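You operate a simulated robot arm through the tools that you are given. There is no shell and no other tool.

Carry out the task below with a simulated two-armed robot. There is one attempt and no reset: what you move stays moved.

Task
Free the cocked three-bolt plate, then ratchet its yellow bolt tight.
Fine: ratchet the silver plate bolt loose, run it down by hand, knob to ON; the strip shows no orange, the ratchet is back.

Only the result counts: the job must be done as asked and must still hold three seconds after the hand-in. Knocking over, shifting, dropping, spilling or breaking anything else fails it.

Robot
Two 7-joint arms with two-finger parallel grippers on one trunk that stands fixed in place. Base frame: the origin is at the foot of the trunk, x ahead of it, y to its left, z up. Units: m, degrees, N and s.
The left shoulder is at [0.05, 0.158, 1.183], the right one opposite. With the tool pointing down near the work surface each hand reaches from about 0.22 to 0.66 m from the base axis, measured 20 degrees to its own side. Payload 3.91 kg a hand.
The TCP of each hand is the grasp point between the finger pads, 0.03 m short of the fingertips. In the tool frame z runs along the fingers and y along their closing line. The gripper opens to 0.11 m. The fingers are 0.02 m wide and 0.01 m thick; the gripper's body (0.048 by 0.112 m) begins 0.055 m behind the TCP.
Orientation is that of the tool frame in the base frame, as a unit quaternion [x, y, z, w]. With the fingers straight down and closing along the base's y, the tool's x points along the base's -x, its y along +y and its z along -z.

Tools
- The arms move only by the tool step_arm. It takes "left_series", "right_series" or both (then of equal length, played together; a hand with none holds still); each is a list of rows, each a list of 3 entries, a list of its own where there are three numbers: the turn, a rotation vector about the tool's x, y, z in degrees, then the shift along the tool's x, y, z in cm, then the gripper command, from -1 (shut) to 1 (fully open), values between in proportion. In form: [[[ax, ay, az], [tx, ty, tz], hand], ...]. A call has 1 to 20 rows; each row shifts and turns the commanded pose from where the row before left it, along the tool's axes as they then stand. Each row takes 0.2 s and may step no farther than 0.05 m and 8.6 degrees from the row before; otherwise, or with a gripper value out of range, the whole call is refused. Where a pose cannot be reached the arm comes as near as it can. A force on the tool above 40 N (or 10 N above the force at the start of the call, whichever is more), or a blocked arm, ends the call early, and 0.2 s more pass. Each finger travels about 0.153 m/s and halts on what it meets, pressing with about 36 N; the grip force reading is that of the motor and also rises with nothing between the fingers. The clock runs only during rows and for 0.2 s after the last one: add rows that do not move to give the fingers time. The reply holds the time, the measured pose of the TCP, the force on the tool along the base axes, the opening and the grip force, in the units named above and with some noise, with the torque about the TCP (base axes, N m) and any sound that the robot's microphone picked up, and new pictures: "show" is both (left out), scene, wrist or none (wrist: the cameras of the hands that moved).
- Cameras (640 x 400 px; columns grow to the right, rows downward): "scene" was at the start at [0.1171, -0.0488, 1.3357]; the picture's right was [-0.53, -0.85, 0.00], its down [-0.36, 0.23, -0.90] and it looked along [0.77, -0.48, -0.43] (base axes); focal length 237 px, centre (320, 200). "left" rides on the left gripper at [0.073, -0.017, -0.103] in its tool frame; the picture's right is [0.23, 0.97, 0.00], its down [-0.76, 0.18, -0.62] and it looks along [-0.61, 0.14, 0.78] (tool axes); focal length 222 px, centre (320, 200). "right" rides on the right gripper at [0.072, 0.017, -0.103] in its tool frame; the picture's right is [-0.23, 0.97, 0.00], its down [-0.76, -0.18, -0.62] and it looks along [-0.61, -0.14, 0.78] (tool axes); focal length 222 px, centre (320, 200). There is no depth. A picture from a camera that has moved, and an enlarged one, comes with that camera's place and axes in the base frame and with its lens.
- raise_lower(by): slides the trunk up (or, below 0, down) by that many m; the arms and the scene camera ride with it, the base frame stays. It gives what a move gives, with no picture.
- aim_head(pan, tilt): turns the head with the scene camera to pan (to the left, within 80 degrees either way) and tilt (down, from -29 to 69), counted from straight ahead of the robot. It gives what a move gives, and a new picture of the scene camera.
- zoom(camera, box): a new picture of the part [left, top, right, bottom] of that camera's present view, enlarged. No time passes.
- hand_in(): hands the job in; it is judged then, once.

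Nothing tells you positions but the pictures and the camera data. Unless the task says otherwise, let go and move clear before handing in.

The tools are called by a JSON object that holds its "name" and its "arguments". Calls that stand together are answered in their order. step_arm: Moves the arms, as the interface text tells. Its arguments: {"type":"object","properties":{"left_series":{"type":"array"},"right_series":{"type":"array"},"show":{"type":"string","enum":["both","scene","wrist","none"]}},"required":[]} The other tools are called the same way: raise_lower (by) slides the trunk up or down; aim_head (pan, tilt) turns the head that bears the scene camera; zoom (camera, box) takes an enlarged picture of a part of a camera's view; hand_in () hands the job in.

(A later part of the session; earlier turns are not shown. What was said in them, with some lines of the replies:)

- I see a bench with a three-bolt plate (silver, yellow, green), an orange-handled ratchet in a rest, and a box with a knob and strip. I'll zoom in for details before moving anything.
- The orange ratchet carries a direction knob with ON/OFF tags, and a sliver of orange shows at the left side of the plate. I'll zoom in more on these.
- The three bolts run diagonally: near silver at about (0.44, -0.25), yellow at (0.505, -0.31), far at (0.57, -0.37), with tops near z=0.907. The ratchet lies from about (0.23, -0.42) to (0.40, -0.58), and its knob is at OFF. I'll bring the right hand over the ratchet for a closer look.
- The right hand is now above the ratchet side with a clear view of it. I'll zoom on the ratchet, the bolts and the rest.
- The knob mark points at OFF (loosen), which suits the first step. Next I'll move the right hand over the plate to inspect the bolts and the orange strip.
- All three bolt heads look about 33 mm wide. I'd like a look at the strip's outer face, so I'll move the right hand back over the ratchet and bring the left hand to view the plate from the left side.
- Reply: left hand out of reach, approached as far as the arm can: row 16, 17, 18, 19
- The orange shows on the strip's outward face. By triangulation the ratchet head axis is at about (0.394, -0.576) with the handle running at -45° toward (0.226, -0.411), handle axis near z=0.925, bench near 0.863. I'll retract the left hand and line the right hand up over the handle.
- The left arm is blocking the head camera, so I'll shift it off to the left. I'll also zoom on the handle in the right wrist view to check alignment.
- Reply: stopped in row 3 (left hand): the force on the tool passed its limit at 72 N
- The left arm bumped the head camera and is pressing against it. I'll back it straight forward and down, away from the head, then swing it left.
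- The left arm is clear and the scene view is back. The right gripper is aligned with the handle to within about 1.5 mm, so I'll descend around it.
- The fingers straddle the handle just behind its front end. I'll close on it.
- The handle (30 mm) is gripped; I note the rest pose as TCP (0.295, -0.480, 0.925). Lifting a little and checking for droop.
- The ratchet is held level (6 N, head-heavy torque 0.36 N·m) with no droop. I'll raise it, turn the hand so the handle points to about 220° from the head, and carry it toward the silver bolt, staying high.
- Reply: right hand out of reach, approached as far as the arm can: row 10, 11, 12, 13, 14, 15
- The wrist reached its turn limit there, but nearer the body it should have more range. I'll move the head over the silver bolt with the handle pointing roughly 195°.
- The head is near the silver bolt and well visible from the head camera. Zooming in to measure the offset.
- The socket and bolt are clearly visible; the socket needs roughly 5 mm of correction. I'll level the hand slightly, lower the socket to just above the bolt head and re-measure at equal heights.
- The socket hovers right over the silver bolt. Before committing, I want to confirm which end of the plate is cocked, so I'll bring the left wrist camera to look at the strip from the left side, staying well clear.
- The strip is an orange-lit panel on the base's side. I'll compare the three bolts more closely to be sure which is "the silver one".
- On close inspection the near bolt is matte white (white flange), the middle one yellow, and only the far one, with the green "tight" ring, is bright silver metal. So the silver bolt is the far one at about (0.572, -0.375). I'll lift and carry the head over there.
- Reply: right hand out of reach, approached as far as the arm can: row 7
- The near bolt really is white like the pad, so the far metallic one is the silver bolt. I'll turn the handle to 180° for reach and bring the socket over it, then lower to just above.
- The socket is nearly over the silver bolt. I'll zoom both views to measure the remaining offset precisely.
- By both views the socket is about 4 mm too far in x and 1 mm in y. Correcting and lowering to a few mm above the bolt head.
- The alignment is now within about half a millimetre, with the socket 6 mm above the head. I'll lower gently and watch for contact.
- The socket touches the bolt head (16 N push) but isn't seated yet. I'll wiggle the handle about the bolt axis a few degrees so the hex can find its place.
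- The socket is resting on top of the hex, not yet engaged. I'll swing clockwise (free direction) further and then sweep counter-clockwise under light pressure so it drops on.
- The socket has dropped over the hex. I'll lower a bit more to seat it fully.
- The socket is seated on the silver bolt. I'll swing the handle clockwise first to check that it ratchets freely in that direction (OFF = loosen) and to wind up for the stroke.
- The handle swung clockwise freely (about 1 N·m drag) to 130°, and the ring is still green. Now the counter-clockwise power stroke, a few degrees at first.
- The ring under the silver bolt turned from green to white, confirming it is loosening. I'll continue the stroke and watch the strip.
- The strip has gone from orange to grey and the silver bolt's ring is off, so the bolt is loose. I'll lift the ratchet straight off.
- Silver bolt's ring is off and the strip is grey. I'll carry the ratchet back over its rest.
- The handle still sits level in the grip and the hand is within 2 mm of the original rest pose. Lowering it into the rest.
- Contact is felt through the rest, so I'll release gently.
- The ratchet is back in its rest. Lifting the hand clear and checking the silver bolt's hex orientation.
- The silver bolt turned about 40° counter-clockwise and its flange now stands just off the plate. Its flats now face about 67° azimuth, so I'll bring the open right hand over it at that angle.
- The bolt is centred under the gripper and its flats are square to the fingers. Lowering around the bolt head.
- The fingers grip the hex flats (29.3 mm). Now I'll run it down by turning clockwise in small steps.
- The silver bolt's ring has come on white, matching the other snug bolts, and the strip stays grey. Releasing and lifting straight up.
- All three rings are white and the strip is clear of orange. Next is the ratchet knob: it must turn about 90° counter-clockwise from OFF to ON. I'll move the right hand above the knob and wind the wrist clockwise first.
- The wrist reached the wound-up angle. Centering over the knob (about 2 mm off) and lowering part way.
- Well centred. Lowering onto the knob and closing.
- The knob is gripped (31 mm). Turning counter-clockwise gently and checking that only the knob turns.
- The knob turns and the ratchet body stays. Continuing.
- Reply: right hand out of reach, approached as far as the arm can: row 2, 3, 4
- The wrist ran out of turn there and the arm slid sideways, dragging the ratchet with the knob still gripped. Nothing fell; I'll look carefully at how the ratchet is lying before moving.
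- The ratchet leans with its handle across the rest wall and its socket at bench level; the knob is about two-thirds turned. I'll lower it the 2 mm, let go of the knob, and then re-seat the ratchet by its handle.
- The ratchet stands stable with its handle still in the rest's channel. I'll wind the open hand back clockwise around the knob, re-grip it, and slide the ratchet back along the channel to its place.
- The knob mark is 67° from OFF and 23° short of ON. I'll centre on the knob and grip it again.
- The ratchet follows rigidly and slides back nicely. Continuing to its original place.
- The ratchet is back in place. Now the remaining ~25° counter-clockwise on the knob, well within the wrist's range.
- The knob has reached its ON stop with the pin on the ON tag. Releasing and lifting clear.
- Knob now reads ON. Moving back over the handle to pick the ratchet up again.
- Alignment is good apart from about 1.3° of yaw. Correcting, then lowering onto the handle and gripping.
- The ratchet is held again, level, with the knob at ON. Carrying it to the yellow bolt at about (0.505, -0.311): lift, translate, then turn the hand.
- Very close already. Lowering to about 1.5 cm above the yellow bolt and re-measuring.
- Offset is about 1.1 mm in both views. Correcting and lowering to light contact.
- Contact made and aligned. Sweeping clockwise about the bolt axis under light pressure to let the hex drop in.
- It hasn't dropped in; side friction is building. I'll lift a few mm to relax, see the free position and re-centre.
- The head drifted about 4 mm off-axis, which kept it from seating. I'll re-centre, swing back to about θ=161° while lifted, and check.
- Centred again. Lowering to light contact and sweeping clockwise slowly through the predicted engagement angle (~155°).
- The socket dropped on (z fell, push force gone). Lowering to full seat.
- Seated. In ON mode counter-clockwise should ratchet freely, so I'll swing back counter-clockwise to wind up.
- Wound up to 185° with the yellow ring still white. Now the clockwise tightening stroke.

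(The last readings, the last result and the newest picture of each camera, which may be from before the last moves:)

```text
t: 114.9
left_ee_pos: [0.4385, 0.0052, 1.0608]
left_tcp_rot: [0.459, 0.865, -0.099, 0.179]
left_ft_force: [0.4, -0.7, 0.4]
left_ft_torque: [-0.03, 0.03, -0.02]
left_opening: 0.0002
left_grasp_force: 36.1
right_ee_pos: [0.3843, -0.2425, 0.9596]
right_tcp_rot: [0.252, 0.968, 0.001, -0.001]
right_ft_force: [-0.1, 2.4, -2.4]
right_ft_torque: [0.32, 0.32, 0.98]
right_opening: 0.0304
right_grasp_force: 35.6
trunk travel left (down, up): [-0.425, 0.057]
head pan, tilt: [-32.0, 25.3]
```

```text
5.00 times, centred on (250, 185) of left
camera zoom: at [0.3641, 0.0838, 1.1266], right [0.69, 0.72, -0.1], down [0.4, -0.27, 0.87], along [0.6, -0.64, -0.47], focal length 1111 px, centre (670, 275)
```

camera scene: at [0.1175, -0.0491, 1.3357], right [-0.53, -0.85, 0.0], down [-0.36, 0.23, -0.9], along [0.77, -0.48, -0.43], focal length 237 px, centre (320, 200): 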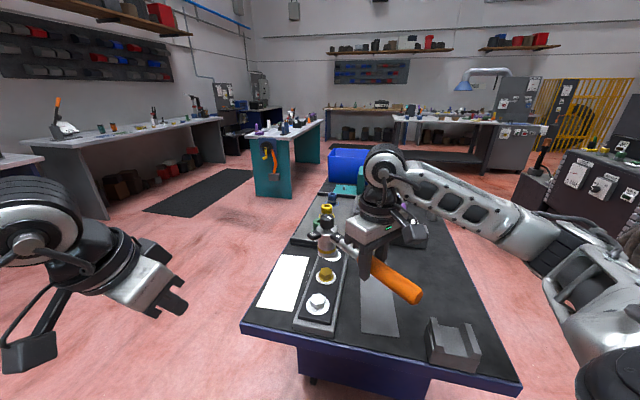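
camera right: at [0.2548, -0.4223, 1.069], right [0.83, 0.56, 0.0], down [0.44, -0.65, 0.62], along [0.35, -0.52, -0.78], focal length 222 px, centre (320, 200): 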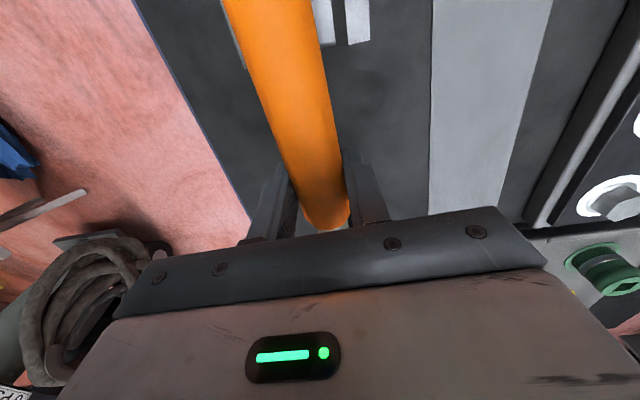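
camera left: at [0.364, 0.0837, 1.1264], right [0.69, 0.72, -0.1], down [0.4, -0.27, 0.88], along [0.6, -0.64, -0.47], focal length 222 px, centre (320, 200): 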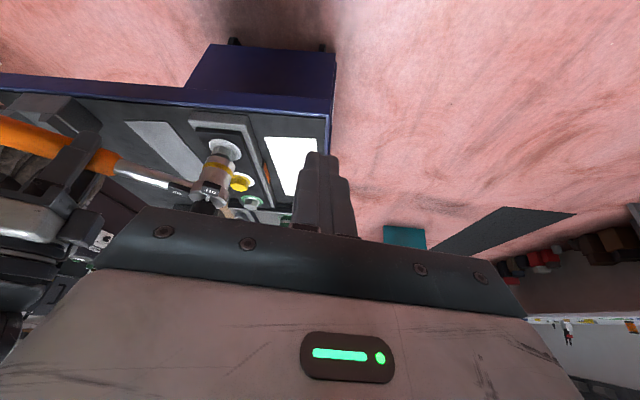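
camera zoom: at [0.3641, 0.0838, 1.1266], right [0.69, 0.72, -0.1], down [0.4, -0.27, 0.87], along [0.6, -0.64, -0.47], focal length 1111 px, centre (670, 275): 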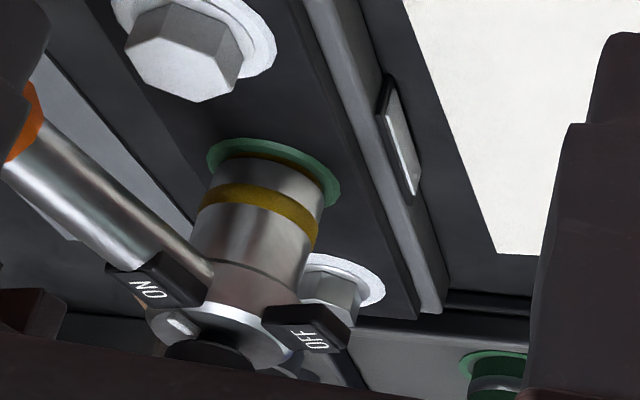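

The yellow bolt's ring turned green (tight) and the strip stays free of orange. I'll relieve the handle slightly and lift the ratchet straight off.

{"name": "step_arm", "arguments": {"right_series": [[[0, 0, -2], [0, -0.475, 0], -1], [[0, 0, 0], [0, 0, -0.8], -1], [[0, 0, 0], [0, 0, -1.2], -1], [[0, 0, 0], [0, 0, -2.0], -1], [[0, 0, 0], [0, 0, -2.0], -1], [[0, 0, 0], [0, 0, -2.0], -1], [[0, 0, 0], [0, 0, 0], -1]], "show": "scene"}}

{"name": "zoom", "arguments": {"camera": "left", "box": [190, 125, 310, 220]}}

```text
t: 116.5
left_ee_pos: [0.439, 0.0038, 1.0605]
left_tcp_rot: [0.459, 0.865, -0.099, 0.179]
left_ft_force: [0.1, 0.0, 0.3]
left_ft_torque: [0.01, 0.03, 0.02]
left_opening: 0.0002
left_grasp_force: 35.6
right_ee_pos: [0.3809, -0.2465, 1.0399]
right_tcp_rot: [0.236, 0.972, 0.001, 0.0]
right_ft_force: [-0.7, 0.0, -5.5]
right_ft_torque: [0.16, 0.31, -0.02]
right_opening: 0.0306
right_grasp_force: 35.8
trunk travel left (down, up): [-0.425, 0.057]
head pan, tilt: [-32.0, 25.3]
camera scene: at [0.1176, -0.0491, 1.3356], right [-0.53, -0.85, 0.0], down [-0.36, 0.23, -0.9], along [0.77, -0.48, -0.43], focal length 237 px, centre (320, 200)
```

scene: 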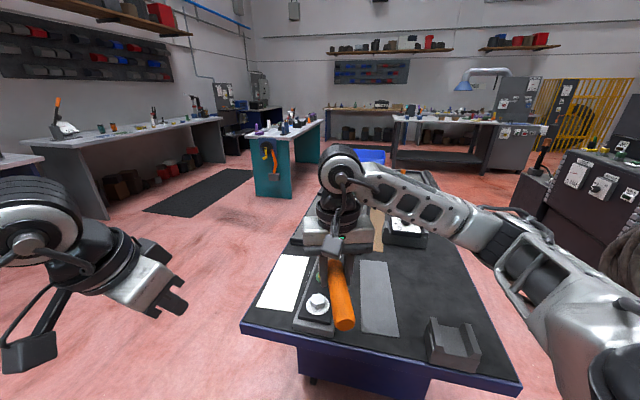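

```text
4.21 times, centred on (250, 172) of left
camera zoom: at [0.3642, 0.0835, 1.1265], right [0.69, 0.72, -0.1], down [0.4, -0.27, 0.87], along [0.6, -0.64, -0.47], focal length 935 px, centre (615, 316)
```

zoom: 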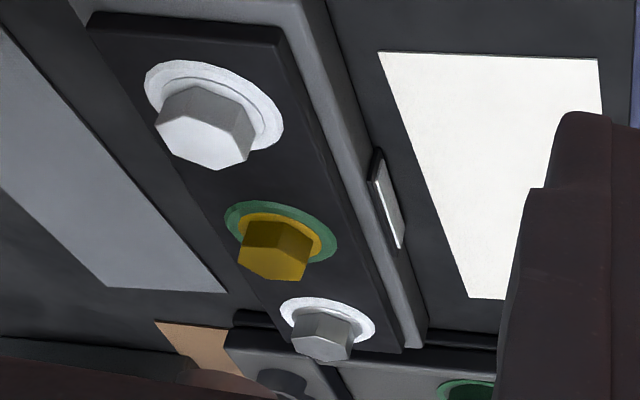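

Yellow is tight (green), silver and white are snug, and no orange shows. Carrying the ratchet back over its rest.

{"name": "step_arm", "arguments": {"right_series": [[[0, 0, 0], [-0.57, -4.12, 0], -1], [[0, 0, 0], [-0.57, -4.12, 0], -1], [[0, 0, 0], [-0.57, -4.12, 0], -1], [[0, 0, 0], [-0.57, -4.12, 0], -1], [[0, 0, 0], [-0.57, -4.12, 0], -1], [[0, 0, 0], [-0.57, -4.12, 0], -1], [[0, 0, 5.73], [0, 0, 0], -1], [[0, 0, 5.73], [0, 0, 0], -1], [[0, 0, 5.73], [0, 0, 0], -1], [[0, 0, 0], [0, 0, 0], -1]], "show": "both"}}

{"name": "zoom", "arguments": {"camera": "scene", "box": [290, 235, 370, 315]}}

```text
t: 118.7
left_ee_pos: [0.4395, 0.0046, 1.0602]
left_tcp_rot: [0.459, 0.865, -0.1, 0.179]
left_ft_force: [-0.8, -0.3, 0.3]
left_ft_torque: [-0.01, 0.02, 0.01]
left_opening: 0.0
left_grasp_force: 35.8
right_ee_pos: [0.2991, -0.4821, 1.0401]
right_tcp_rot: [0.38, 0.925, 0.0, 0.0]
right_ft_force: [0.1, -0.1, -5.4]
right_ft_torque: [0.23, 0.29, 0.02]
right_opening: 0.0303
right_grasp_force: 36.3
trunk travel left (down, up): [-0.425, 0.057]
head pan, tilt: [-32.0, 25.3]
camera scene: at [0.1174, -0.0493, 1.3357], right [-0.53, -0.85, 0.0], down [-0.36, 0.23, -0.9], along [0.77, -0.48, -0.43], focal length 237 px, centre (320, 200)
camera right: at [0.2592, -0.4186, 1.143], right [0.85, 0.53, 0.0], down [0.42, -0.66, 0.62], along [0.33, -0.53, -0.78], focal length 222 px, centre (320, 200)
```

scene: 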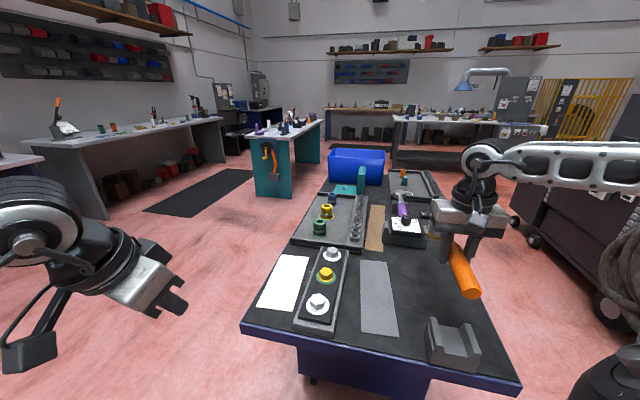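
right: 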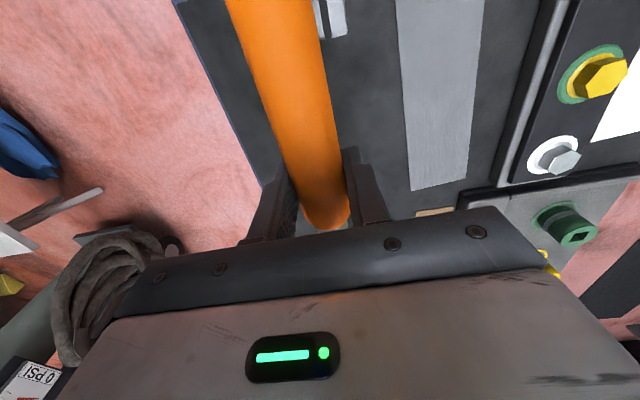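

```text
5.00 times, centred on (330, 275) of scene
camera zoom: at [0.1174, -0.0493, 1.3357], right [-0.53, -0.85, 0.0], down [-0.36, 0.23, -0.9], along [0.77, -0.48, -0.43], focal length 1184 px, centre (270, -175)
```

zoom: 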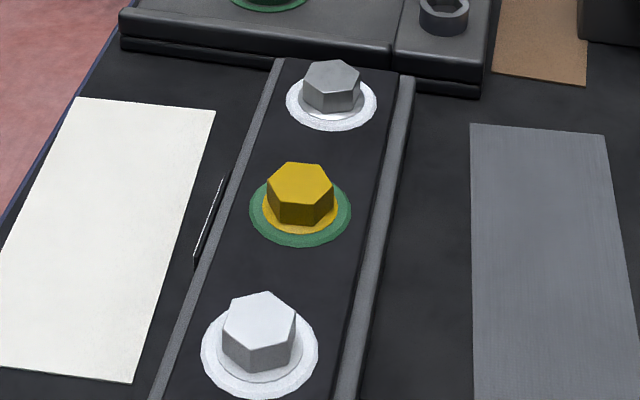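

{"name": "step_arm", "arguments": {"right_series": [[[0, 0, 0], [0, 0, 3.0], -1], [[0, 0, 0], [0, 0, 3.0], -1], [[0, 0, 0], [0, 0, 3.0], -1], [[0, 0, 0], [0, 0, 1.6], -1], [[0, 0, 0], [0, 0, 0], -1]], "show": "wrist"}}

{"name": "zoom", "arguments": {"camera": "scene", "box": [400, 220, 510, 380]}}

```text
t: 119.9
left_ee_pos: [0.4381, 0.0039, 1.0601]
left_tcp_rot: [0.459, 0.865, -0.099, 0.178]
left_ft_force: [0.8, -0.2, 0.0]
left_ft_torque: [0.02, 0.0, -0.01]
left_opening: 0.0
left_grasp_force: 36.0
right_ee_pos: [0.2991, -0.4823, 0.9312]
right_tcp_rot: [0.379, 0.925, 0.001, 0.001]
right_ft_force: [-0.6, 0.8, -5.2]
right_ft_torque: [0.28, 0.21, -0.01]
right_opening: 0.0302
right_grasp_force: 36.1
trunk travel left (down, up): [-0.425, 0.057]
head pan, tilt: [-32.0, 25.3]
camera right: at [0.2595, -0.4181, 1.0352], right [0.85, 0.53, 0.0], down [0.42, -0.66, 0.62], along [0.33, -0.53, -0.78], focal length 222 px, centre (320, 200)
```

right: 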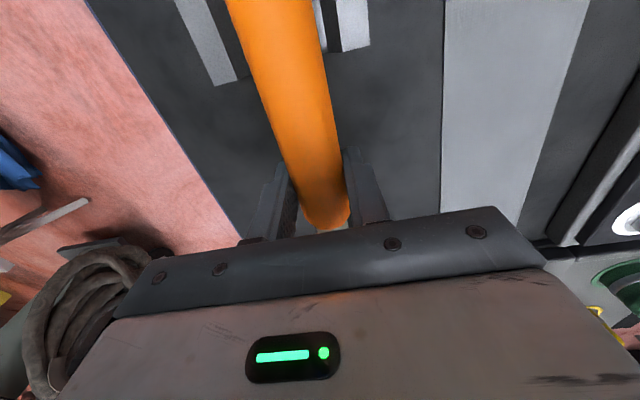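

```text
2.50 times, centred on (455, 300) of scene
camera zoom: at [0.1174, -0.0493, 1.3357], right [-0.53, -0.85, 0.0], down [-0.36, 0.23, -0.9], along [0.77, -0.48, -0.43], focal length 592 px, centre (-18, -50)
```

zoom: 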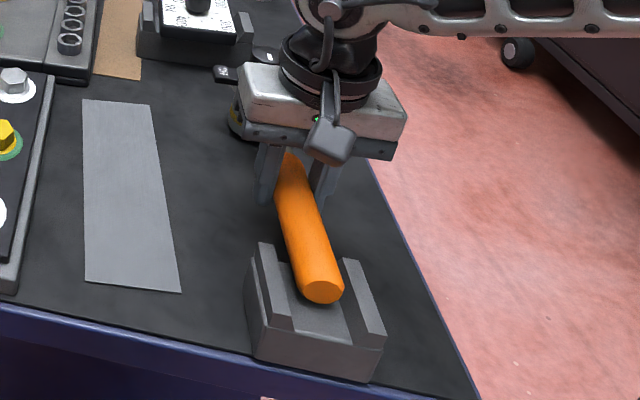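

{"name": "step_arm", "arguments": {"right_series": [[[0, 0, 0], [0, 0, 0.3], -1], [[0, 0, 0], [0, 0, 0.25], -1], [[0, 0, 0], [0, 0, 0.2], -1], [[0, 0, 0], [0, 0, 0], -1]], "show": "none"}}

```text
t: 120.9
left_ee_pos: [0.4379, 0.0058, 1.0611]
left_tcp_rot: [0.459, 0.865, -0.099, 0.179]
left_ft_force: [0.2, -0.1, -0.6]
left_ft_torque: [-0.01, -0.01, -0.04]
left_opening: 0.0
left_grasp_force: 36.3
right_ee_pos: [0.2995, -0.483, 0.926]
right_tcp_rot: [0.379, 0.925, 0.002, 0.001]
right_ft_force: [0.5, -1.2, 3.0]
right_ft_torque: [0.61, 0.68, -0.02]
right_opening: 0.0302
right_grasp_force: 36.4
trunk travel left (down, up): [-0.425, 0.057]
head pan, tilt: [-32.0, 25.3]
```

The handle has touched down in the rest. Releasing gently and lifting away.

{"name": "step_arm", "arguments": {"right_series": [[[0, 0, 0], [0, 0, 0], -0.38], [[0, 0, 0], [0, 0, 0], -0.25], [[0, 0, 0], [0, 0, 0], 0.1], [[0, 0, 0], [0, 0, 0], 0.5], [[0, 0, 0], [0, 0, 0], 0.6]], "show": "wrist"}}

{"name": "zoom", "arguments": {"camera": "scene", "box": [400, 220, 510, 380]}}

```text
t: 122.1
left_ee_pos: [0.4386, 0.0049, 1.0604]
left_tcp_rot: [0.459, 0.865, -0.1, 0.178]
left_ft_force: [-0.7, -0.5, 0.4]
left_ft_torque: [-0.03, 0.02, 0.02]
left_opening: 0.0001
left_grasp_force: 35.7
right_ee_pos: [0.2997, -0.482, 0.9251]
right_tcp_rot: [0.379, 0.925, 0.0, 0.001]
right_ft_force: [0.3, 1.0, 0.5]
right_ft_torque: [0.01, -0.03, 0.01]
right_opening: 0.0881
right_grasp_force: 0.1
trunk travel left (down, up): [-0.425, 0.057]
head pan, tilt: [-32.0, 25.3]
camera right: at [0.259, -0.418, 1.0286], right [0.84, 0.53, 0.0], down [0.42, -0.66, 0.62], along [0.34, -0.53, -0.78], focal length 222 px, centre (320, 200)
```

right: 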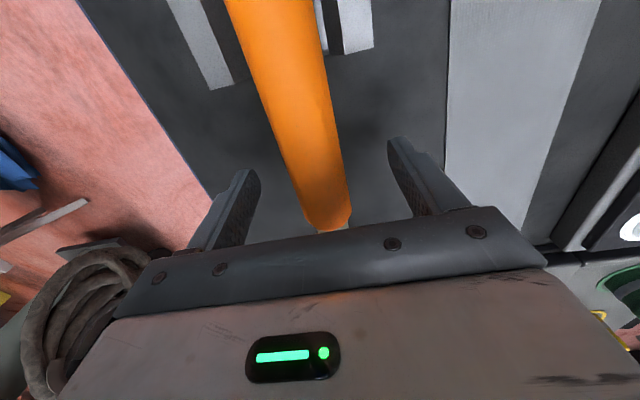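

```text
2.50 times, centred on (455, 300) of scene
camera zoom: at [0.1171, -0.0488, 1.3357], right [-0.53, -0.85, 0.0], down [-0.36, 0.23, -0.9], along [0.77, -0.48, -0.43], focal length 592 px, centre (-18, -50)
```

zoom: 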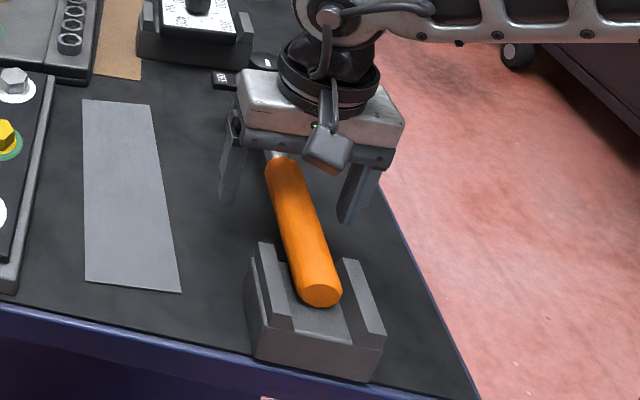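

Ratchet is resting in its cradle just as at the start. Lifting the right hand up and back, clear of the bench.

{"name": "step_arm", "arguments": {"right_series": [[[0, 0, 0], [0, 0, -1.5], 0.6], [[0, 0, 0], [0, 0, -3.5], 0.6], [[0, 0, 0], [0, 0, -4.0], 0.6], [[0, 0, 0], [0, 0, -4.0], 0.6], [[0, 0, 0], [0, 0, -4.0], 0.6], [[0, 0, 0], [0, 0, -3.0], 0.6], [[0, 0, 0], [0, 0, 0], 0.6]], "left_series": [[[0, 0, 0], [0, 0, -1], -1], [[0, 0, 0], [0, 0, -1], -1], [[0, 0, 0], [0, 0, -1], -1], [[0, 0, 0], [0, 0, -1], -1], [[0, 0, 0], [0, 0, -1], -1], [[0, 0, 0], [0, 0, 0], -1], [[0, 0, 0], [0, 0, 0], -1]], "show": "both"}}

{"name": "zoom", "arguments": {"camera": "scene", "box": [400, 220, 510, 380]}}

{"name": "zoom", "arguments": {"camera": "scene", "box": [410, 230, 460, 270]}}

{"name": "zoom", "arguments": {"camera": "left", "box": [190, 125, 310, 220]}}

{"name": "zoom", "arguments": {"camera": "scene", "box": [290, 235, 370, 315]}}

```text
t: 123.7
left_ee_pos: [0.427, 0.0218, 1.1077]
left_tcp_rot: [0.459, 0.865, -0.1, 0.178]
left_ft_force: [0.5, -0.4, 0.9]
left_ft_torque: [-0.01, 0.0, 0.01]
left_opening: 0.0
left_grasp_force: 35.7
right_ee_pos: [0.2979, -0.4811, 1.1254]
right_tcp_rot: [0.379, 0.925, 0.001, 0.002]
right_ft_force: [0.5, -0.3, -1.1]
right_ft_torque: [-0.05, 0.0, -0.01]
right_opening: 0.088
right_grasp_force: 0.0
trunk travel left (down, up): [-0.425, 0.057]
head pan, tilt: [-32.0, 25.3]
camera scene: at [0.1171, -0.0489, 1.3357], right [-0.53, -0.85, 0.0], down [-0.36, 0.23, -0.9], along [0.77, -0.48, -0.43], focal length 237 px, centre (320, 200)
camera right: at [0.2582, -0.4179, 1.2296], right [0.85, 0.53, 0.0], down [0.42, -0.66, 0.62], along [0.33, -0.53, -0.78], focal length 222 px, centre (320, 200)
camera left: at [0.3528, 0.1007, 1.173], right [0.69, 0.72, -0.1], down [0.4, -0.27, 0.87], along [0.6, -0.64, -0.47], focal length 222 px, centre (320, 200)
```

scene: 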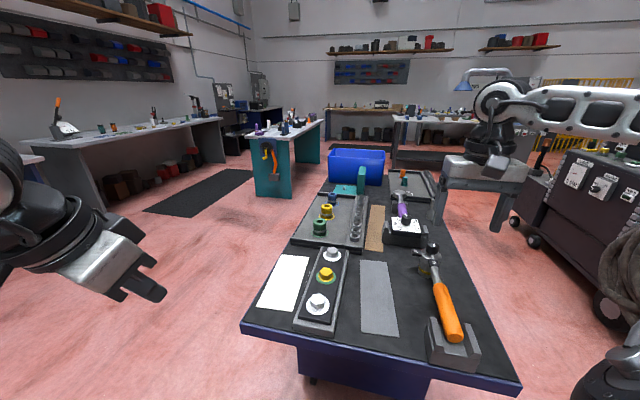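
right: 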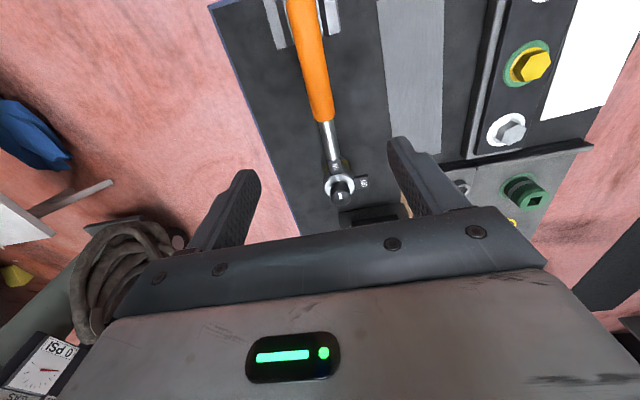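
left: 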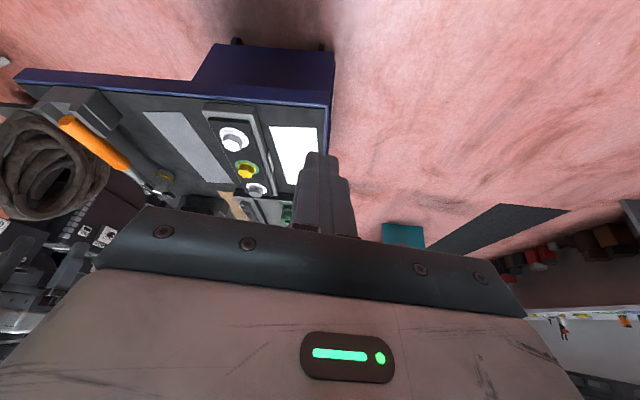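

```text
2.50 times, centred on (455, 300) of scene
camera zoom: at [0.1171, -0.0489, 1.3357], right [-0.53, -0.85, 0.0], down [-0.36, 0.23, -0.9], along [0.77, -0.48, -0.43], focal length 592 px, centre (-18, -50)
```

zoom: 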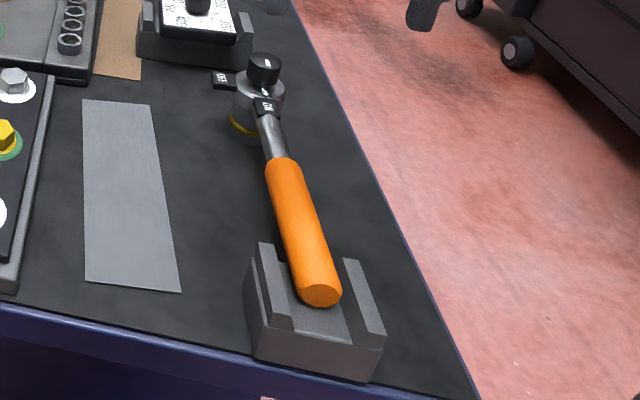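

```text
10.00 times, centred on (435, 250) of scene
camera zoom: at [0.1171, -0.0489, 1.3357], right [-0.53, -0.85, 0.0], down [-0.36, 0.23, -0.9], along [0.77, -0.48, -0.43], focal length 2368 px, centre (-830, -300)
```

zoom: 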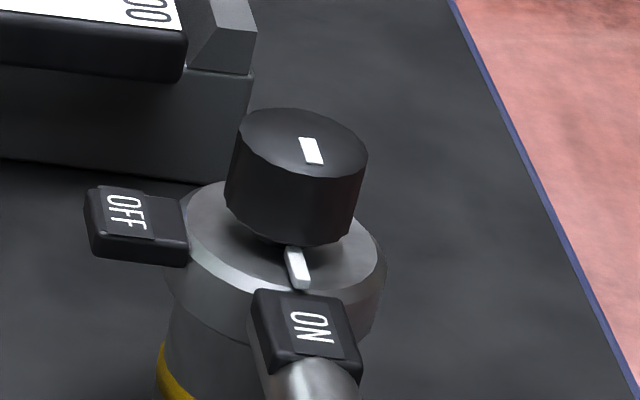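

```text
4.21 times, centred on (250, 172) of left
camera zoom: at [0.3528, 0.1007, 1.173], right [0.69, 0.72, -0.1], down [0.4, -0.27, 0.87], along [0.6, -0.64, -0.47], focal length 935 px, centre (615, 316)
```

zoom: 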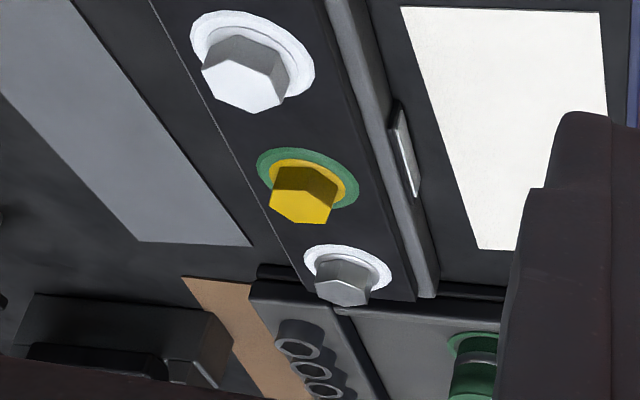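

```text
5.00 times, centred on (330, 275) of scene
camera zoom: at [0.1171, -0.0489, 1.3357], right [-0.53, -0.85, 0.0], down [-0.36, 0.23, -0.9], along [0.77, -0.48, -0.43], focal length 1184 px, centre (270, -175)
```

zoom: 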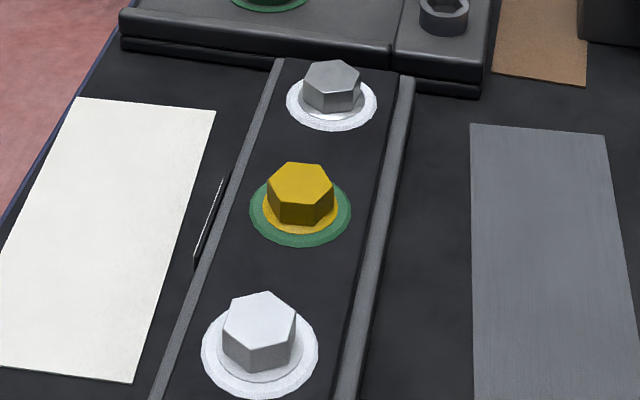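

Everything checks out: the yellow bolt is tight (green ring), silver is run down snug (white ring), and the strip shows no orange. The knob is on ON, the ratchet is back in its rest within a few mm, and both hands are clear. Handing in.

{"name": "hand_in", "arguments": {}}

```text
The job is handed in.
```

The job is handed in. The plate is free and its yellow bolt is ratcheted tight. I got no verdict back, so this is what I saw in the last pictures:

- **Silver bolt:** I took this to be the far, bare-metal bolt; the near one is white. I ratcheted it loose, which cleared the orange from the strip. I then ran it down by hand until its ring showed white, like the untouched white bolt's.
- **Yellow bolt:** its ring turned green on the ratchet stroke, which I read as tight. The silver bolt's ring was also green before I loosened it.
- **Knob:** it points at ON.
- **Strip:** it is grey, with no orange.
- **Ratchet:** it is back in its rest, about 5 mm or less from where it started.

**Mishaps:** two things went wrong along the way. Early on, the left arm pushed against the robot's own head (72 N); the head camera returned to its place once I backed off. While I was turning the knob, the right wrist ran out of reach and dragged the ratchet about 6 cm. It did not fall, and I slid it back before finishing. I saw nothing else on the bench shifted or knocked over.
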